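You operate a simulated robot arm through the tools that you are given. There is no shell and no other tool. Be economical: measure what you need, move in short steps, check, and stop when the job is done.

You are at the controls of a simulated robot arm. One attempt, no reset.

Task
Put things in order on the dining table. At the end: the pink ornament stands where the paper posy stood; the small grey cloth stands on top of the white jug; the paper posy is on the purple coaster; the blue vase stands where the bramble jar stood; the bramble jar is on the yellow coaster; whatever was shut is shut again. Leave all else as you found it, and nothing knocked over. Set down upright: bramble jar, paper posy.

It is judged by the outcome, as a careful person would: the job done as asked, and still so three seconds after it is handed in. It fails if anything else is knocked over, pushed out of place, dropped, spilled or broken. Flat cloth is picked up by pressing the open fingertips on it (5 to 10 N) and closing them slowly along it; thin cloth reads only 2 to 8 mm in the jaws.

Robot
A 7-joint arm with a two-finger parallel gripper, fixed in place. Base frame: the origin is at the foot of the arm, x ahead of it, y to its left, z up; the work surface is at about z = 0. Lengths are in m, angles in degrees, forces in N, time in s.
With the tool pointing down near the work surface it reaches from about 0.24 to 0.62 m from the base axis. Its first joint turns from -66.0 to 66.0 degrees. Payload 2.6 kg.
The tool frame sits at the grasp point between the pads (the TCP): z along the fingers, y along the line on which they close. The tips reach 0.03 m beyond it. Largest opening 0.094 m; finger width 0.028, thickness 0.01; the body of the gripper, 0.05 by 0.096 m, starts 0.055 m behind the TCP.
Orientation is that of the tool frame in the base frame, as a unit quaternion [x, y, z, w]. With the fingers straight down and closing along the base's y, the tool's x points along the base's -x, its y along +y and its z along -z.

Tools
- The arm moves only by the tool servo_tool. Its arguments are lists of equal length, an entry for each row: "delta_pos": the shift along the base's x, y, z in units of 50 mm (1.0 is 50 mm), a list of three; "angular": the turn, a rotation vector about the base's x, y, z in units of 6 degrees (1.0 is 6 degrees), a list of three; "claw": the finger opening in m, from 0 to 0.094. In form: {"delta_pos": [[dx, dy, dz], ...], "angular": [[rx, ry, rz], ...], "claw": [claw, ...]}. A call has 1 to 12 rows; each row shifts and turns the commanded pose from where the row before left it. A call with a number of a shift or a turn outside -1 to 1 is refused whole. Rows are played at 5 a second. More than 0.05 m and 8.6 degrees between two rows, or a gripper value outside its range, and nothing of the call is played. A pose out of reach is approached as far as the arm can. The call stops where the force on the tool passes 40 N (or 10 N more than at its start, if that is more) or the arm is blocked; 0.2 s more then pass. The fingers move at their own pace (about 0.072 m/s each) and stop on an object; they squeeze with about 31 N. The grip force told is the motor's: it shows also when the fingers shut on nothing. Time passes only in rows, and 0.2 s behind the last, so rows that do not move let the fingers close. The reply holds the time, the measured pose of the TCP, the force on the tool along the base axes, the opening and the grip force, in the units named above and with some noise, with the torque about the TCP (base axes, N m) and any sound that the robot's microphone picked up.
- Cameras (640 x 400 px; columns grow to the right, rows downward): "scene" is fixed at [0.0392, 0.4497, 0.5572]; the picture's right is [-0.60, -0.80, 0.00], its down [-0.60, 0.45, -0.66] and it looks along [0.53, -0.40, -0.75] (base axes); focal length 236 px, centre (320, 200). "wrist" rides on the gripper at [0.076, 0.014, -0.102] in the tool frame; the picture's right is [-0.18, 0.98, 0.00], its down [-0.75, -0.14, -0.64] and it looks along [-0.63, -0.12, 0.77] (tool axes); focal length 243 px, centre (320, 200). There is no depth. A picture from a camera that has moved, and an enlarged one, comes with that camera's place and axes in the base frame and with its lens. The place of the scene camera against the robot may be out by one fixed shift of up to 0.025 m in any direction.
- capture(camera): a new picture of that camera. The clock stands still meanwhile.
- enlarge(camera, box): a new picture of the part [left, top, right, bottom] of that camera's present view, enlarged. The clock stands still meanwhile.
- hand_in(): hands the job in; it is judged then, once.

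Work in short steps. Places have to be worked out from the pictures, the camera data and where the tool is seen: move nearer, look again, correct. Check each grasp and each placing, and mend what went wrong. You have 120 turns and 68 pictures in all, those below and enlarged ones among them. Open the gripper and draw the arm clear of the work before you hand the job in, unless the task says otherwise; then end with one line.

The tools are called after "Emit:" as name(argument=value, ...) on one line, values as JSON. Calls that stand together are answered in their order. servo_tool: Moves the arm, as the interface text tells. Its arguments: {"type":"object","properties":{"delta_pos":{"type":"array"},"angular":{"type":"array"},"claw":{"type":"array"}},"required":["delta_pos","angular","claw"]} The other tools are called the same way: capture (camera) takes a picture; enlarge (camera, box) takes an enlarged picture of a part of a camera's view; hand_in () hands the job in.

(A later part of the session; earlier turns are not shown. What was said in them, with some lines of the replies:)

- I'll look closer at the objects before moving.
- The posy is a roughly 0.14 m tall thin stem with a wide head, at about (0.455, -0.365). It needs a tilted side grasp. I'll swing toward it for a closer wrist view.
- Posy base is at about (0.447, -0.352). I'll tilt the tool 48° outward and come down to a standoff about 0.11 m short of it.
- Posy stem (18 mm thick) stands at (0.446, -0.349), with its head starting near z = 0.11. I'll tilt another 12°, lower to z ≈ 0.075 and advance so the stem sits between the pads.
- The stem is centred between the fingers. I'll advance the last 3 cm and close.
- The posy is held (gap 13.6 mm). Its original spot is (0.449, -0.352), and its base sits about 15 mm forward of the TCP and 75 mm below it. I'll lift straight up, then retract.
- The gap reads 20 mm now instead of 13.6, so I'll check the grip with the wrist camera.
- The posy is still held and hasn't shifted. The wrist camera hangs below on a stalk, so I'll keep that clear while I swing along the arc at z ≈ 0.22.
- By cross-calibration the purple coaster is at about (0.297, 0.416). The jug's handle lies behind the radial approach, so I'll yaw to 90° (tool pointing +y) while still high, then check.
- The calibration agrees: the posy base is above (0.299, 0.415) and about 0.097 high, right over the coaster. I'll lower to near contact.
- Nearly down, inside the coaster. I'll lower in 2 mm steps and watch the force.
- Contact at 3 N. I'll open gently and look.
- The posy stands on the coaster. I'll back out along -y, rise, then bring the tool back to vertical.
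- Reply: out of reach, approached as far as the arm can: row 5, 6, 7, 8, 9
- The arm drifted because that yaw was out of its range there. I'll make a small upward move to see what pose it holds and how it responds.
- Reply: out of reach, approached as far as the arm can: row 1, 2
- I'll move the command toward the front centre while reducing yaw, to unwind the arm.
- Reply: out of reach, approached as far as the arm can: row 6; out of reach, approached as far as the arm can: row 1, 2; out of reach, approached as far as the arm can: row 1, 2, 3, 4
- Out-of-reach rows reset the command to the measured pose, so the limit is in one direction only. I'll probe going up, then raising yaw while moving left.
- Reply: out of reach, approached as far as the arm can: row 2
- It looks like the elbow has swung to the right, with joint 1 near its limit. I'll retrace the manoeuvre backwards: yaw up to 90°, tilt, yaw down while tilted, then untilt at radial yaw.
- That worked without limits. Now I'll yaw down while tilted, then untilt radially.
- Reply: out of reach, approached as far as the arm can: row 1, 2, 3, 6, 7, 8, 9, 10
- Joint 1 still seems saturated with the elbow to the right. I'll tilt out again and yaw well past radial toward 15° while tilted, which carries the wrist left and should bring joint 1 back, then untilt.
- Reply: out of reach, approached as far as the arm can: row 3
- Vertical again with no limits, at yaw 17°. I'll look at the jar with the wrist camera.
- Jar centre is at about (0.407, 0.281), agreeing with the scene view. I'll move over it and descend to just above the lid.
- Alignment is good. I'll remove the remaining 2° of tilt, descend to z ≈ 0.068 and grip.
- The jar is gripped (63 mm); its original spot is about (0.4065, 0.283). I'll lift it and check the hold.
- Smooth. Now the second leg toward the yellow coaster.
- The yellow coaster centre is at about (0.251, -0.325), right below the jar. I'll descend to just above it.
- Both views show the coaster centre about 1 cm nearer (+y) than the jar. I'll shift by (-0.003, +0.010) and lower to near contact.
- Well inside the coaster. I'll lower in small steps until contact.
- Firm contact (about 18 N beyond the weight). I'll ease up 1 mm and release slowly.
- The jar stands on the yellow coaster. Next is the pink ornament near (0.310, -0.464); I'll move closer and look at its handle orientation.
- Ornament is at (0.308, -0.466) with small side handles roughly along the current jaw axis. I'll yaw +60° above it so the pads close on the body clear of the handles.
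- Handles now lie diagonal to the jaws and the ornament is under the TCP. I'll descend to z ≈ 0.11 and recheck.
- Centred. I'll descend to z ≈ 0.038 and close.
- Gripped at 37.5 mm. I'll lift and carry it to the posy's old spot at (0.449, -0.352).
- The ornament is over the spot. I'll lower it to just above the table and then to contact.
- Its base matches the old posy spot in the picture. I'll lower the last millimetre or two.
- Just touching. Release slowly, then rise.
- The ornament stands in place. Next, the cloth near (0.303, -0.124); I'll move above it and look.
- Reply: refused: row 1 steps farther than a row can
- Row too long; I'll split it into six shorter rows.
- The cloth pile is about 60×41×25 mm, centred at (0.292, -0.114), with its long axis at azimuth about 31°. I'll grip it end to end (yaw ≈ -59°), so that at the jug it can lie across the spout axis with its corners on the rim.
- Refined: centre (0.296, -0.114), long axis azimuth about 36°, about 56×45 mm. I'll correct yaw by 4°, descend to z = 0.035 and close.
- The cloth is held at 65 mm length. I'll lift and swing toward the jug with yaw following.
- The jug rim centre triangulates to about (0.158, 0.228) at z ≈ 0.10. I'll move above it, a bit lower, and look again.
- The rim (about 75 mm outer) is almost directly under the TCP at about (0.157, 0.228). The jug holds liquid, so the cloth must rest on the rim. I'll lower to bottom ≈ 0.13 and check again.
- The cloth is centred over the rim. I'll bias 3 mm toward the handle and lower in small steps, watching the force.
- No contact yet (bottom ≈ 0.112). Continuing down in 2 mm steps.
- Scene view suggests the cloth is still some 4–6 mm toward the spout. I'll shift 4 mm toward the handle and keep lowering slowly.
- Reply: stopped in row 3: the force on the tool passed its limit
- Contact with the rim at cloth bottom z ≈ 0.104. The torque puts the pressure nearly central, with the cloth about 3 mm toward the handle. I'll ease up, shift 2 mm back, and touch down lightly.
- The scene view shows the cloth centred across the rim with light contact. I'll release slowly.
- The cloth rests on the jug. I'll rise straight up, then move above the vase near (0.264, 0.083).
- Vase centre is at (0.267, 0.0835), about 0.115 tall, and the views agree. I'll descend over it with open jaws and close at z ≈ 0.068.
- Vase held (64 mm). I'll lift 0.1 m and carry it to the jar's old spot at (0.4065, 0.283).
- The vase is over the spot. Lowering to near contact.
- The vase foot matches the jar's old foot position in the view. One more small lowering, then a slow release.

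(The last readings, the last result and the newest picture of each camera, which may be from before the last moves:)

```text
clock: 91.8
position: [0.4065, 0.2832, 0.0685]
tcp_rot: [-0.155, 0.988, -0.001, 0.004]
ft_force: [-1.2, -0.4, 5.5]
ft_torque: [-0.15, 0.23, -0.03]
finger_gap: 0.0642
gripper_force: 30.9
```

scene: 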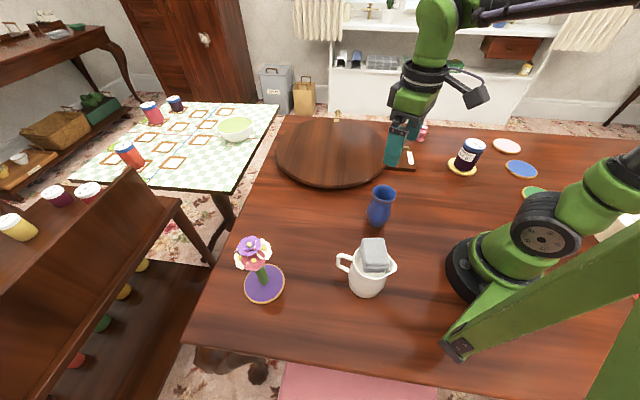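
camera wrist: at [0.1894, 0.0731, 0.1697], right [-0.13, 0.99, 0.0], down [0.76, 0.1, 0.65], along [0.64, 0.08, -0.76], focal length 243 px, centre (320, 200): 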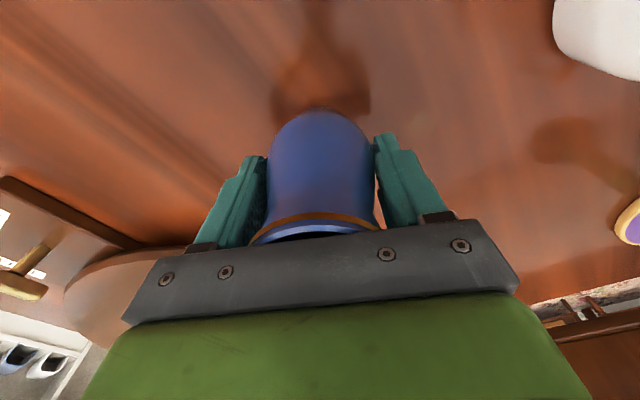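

Contact made. Releasing slowly, then rising.

Emit:
servo_tool(delta_pos=[[0, 0, 0], [0, 0, 0], [0, 0, 0], [0, 0, 0], [0, 0, 0.3], [0, 0, 0.8], [0, 0, 0.9], [0, 0, 0.9], [-0.6, -0.4, 0.4], [-0.6, -0.7, 0], [-0.3, -0.9, 0], [0, -0.9, 0]], angular=[[0, 0, 0], [0, 0, 0], [0, 0, 0], [0, 0, 0], [0, 0, 0], [0, 0, 0], [0, 0, 0], [0, 0, 0], [0, 0, 0], [0, 0, 0], [0, 0, 0], [0, 0, 0]], claw=[0.061, 0.067, 0.078, 0.094, 0.094, 0.094, 0.094, 0.094, 0.094, 0.094, 0.094, 0.094])

Emit:
capture(camera="scene")

Emit:
enlarge(camera="scene", box=[325, 210, 415, 305])

```text
clock: 94.5
position: [0.3311, 0.1363, 0.2301]
tcp_rot: [-0.155, 0.988, -0.002, 0.003]
ft_force: [0.4, 0.4, -0.5]
ft_torque: [-0.01, 0.03, -0.01]
finger_gap: 0.094
gripper_force: 0.1
```

```text
4 pictures are left
```

scene: 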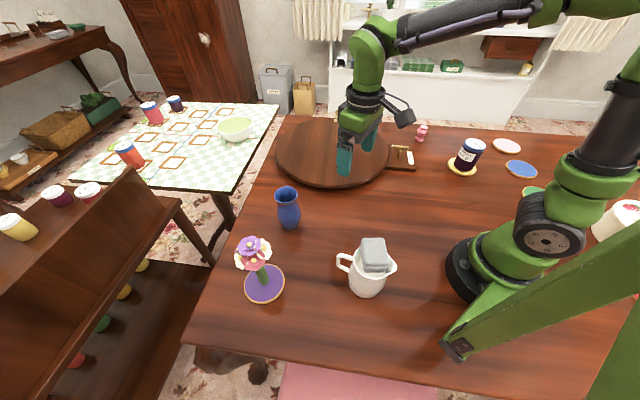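

```text
4.21 times, centred on (370, 258) of scene
camera zoom: at [0.0392, 0.4497, 0.5572], right [-0.6, -0.8, 0.0], down [-0.6, 0.45, -0.66], along [0.53, -0.4, -0.75], focal length 993 px, centre (110, -42)
```

zoom: 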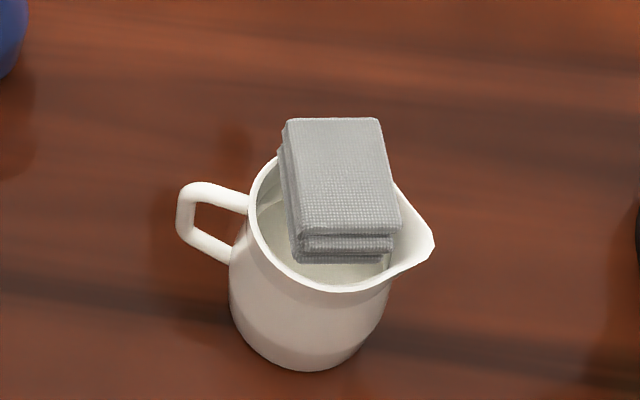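

All placed. In the close view the cloth looks a little back from the jug's front rim, so I'll inspect it from above with the wrist camera before finishing.

Emit:
servo_tool(delta_pos=[[-0.5, 0.27, 0.05], [-0.5, 0.27, 0.05], [-0.5, 0.27, 0.05], [-0.5, 0.27, 0.05], [-0.5, 0.27, 0.05], [-0.5, 0.27, 0.05], [-0.45, 0.25, 0.05]], angular=[[0, 0, 0.9], [0, 0, 0.9], [0, 0, 0.9], [0, 0, 0.9], [0, 0, 0.8], [0, 0, 0.8], [0, 0, 0.8]], claw=[0.094, 0.094, 0.094, 0.094, 0.094, 0.094, 0.094])

Emit:
enlarge(camera="wrist", box=[240, 20, 440, 180])

```text
clock: 96.0
position: [0.158, 0.2303, 0.2476]
tcp_rot: [-0.453, 0.891, 0.0, 0.004]
ft_force: [0.6, 0.4, 0.1]
ft_torque: [-0.02, -0.03, 0.01]
finger_gap: 0.0942
gripper_force: 0.0
```

```text
2.50 times, centred on (340, 100) of wrist
camera zoom: at [0.1021, 0.1763, 0.3498], right [-0.69, 0.73, 0.0], down [0.55, 0.52, 0.65], along [0.47, 0.44, -0.76], focal length 606 px, centre (270, 450)
```

zoom: 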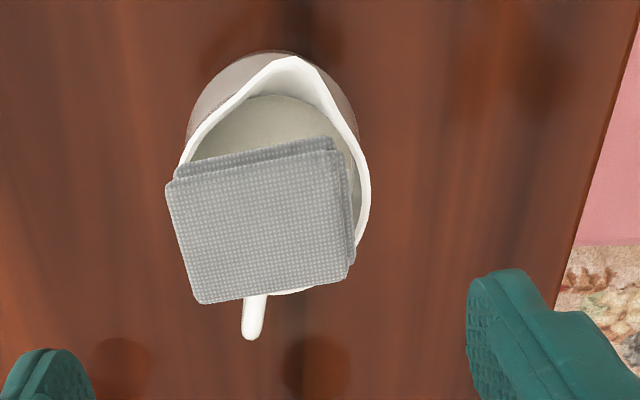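

From above, the cloth rests level on the rim across both sides and the handle side. It hasn't moved since release, so I'll leave it. I'll draw the arm clear to its start area.

Emit:
servo_tool(delta_pos=[[0, 0, 0.8], [0.4, -0.6, 0], [0.45, -0.65, 0], [0.45, -0.65, 0], [0.45, -0.65, 0], [0.45, -0.65, 0], [0.45, -0.65, 0], [0.45, -0.65, 0], [0.45, -0.65, 0]], angular=[[0, 0, 0], [0, 0, -1], [0, 0, -1], [0, 0, -1], [0, 0, -1], [0, 0, -1], [0, 0, -1], [0, 0, -1], [0, 0, -1]], claw=[0.094, 0.094, 0.094, 0.094, 0.094, 0.094, 0.094, 0.094, 0.094])

Emit:
capture(camera="scene")

Emit:
enlarge(camera="scene", box=[220, 130, 440, 310])

```text
clock: 98.0
position: [0.3369, -0.0262, 0.2906]
tcp_rot: [-0.051, 0.999, -0.001, 0.003]
ft_force: [0.7, -0.2, 0.5]
ft_torque: [0.02, 0.01, 0.0]
finger_gap: 0.0939
gripper_force: 0.2
```

```text
1 pictures are left
```

scene: 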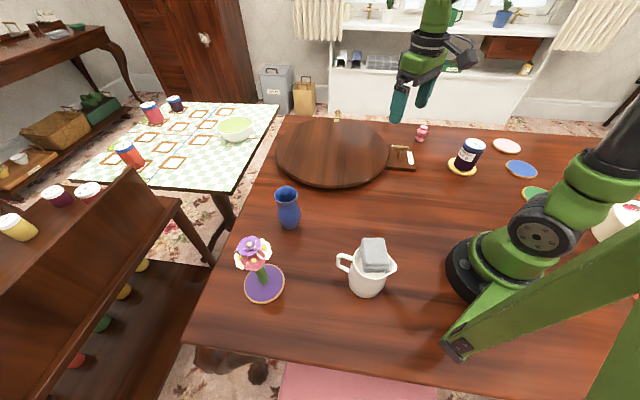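

```text
2.22 times, centred on (330, 220) of scene
camera zoom: at [0.0392, 0.4497, 0.5572], right [-0.6, -0.8, 0.0], down [-0.6, 0.45, -0.66], along [0.53, -0.4, -0.75], focal length 524 px, centre (298, 156)
```

zoom: 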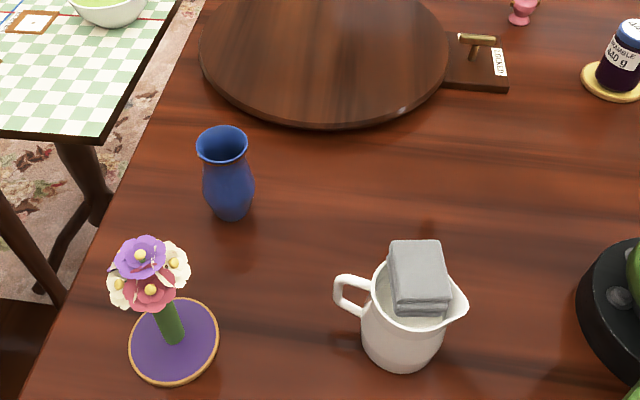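

The posy, jar, ornament, vase and cloth are in their places and standing steady. The latch was never touched, and the arm is clear with the gripper open. Handing in.

Emit:
hand_in()

```text
The job is handed in.
```

I placed all five objects as asked and handed the job in; the one marginal placing is the cloth, which sits about 5 mm off-centre on the jug rim, but it did not move after I released it.
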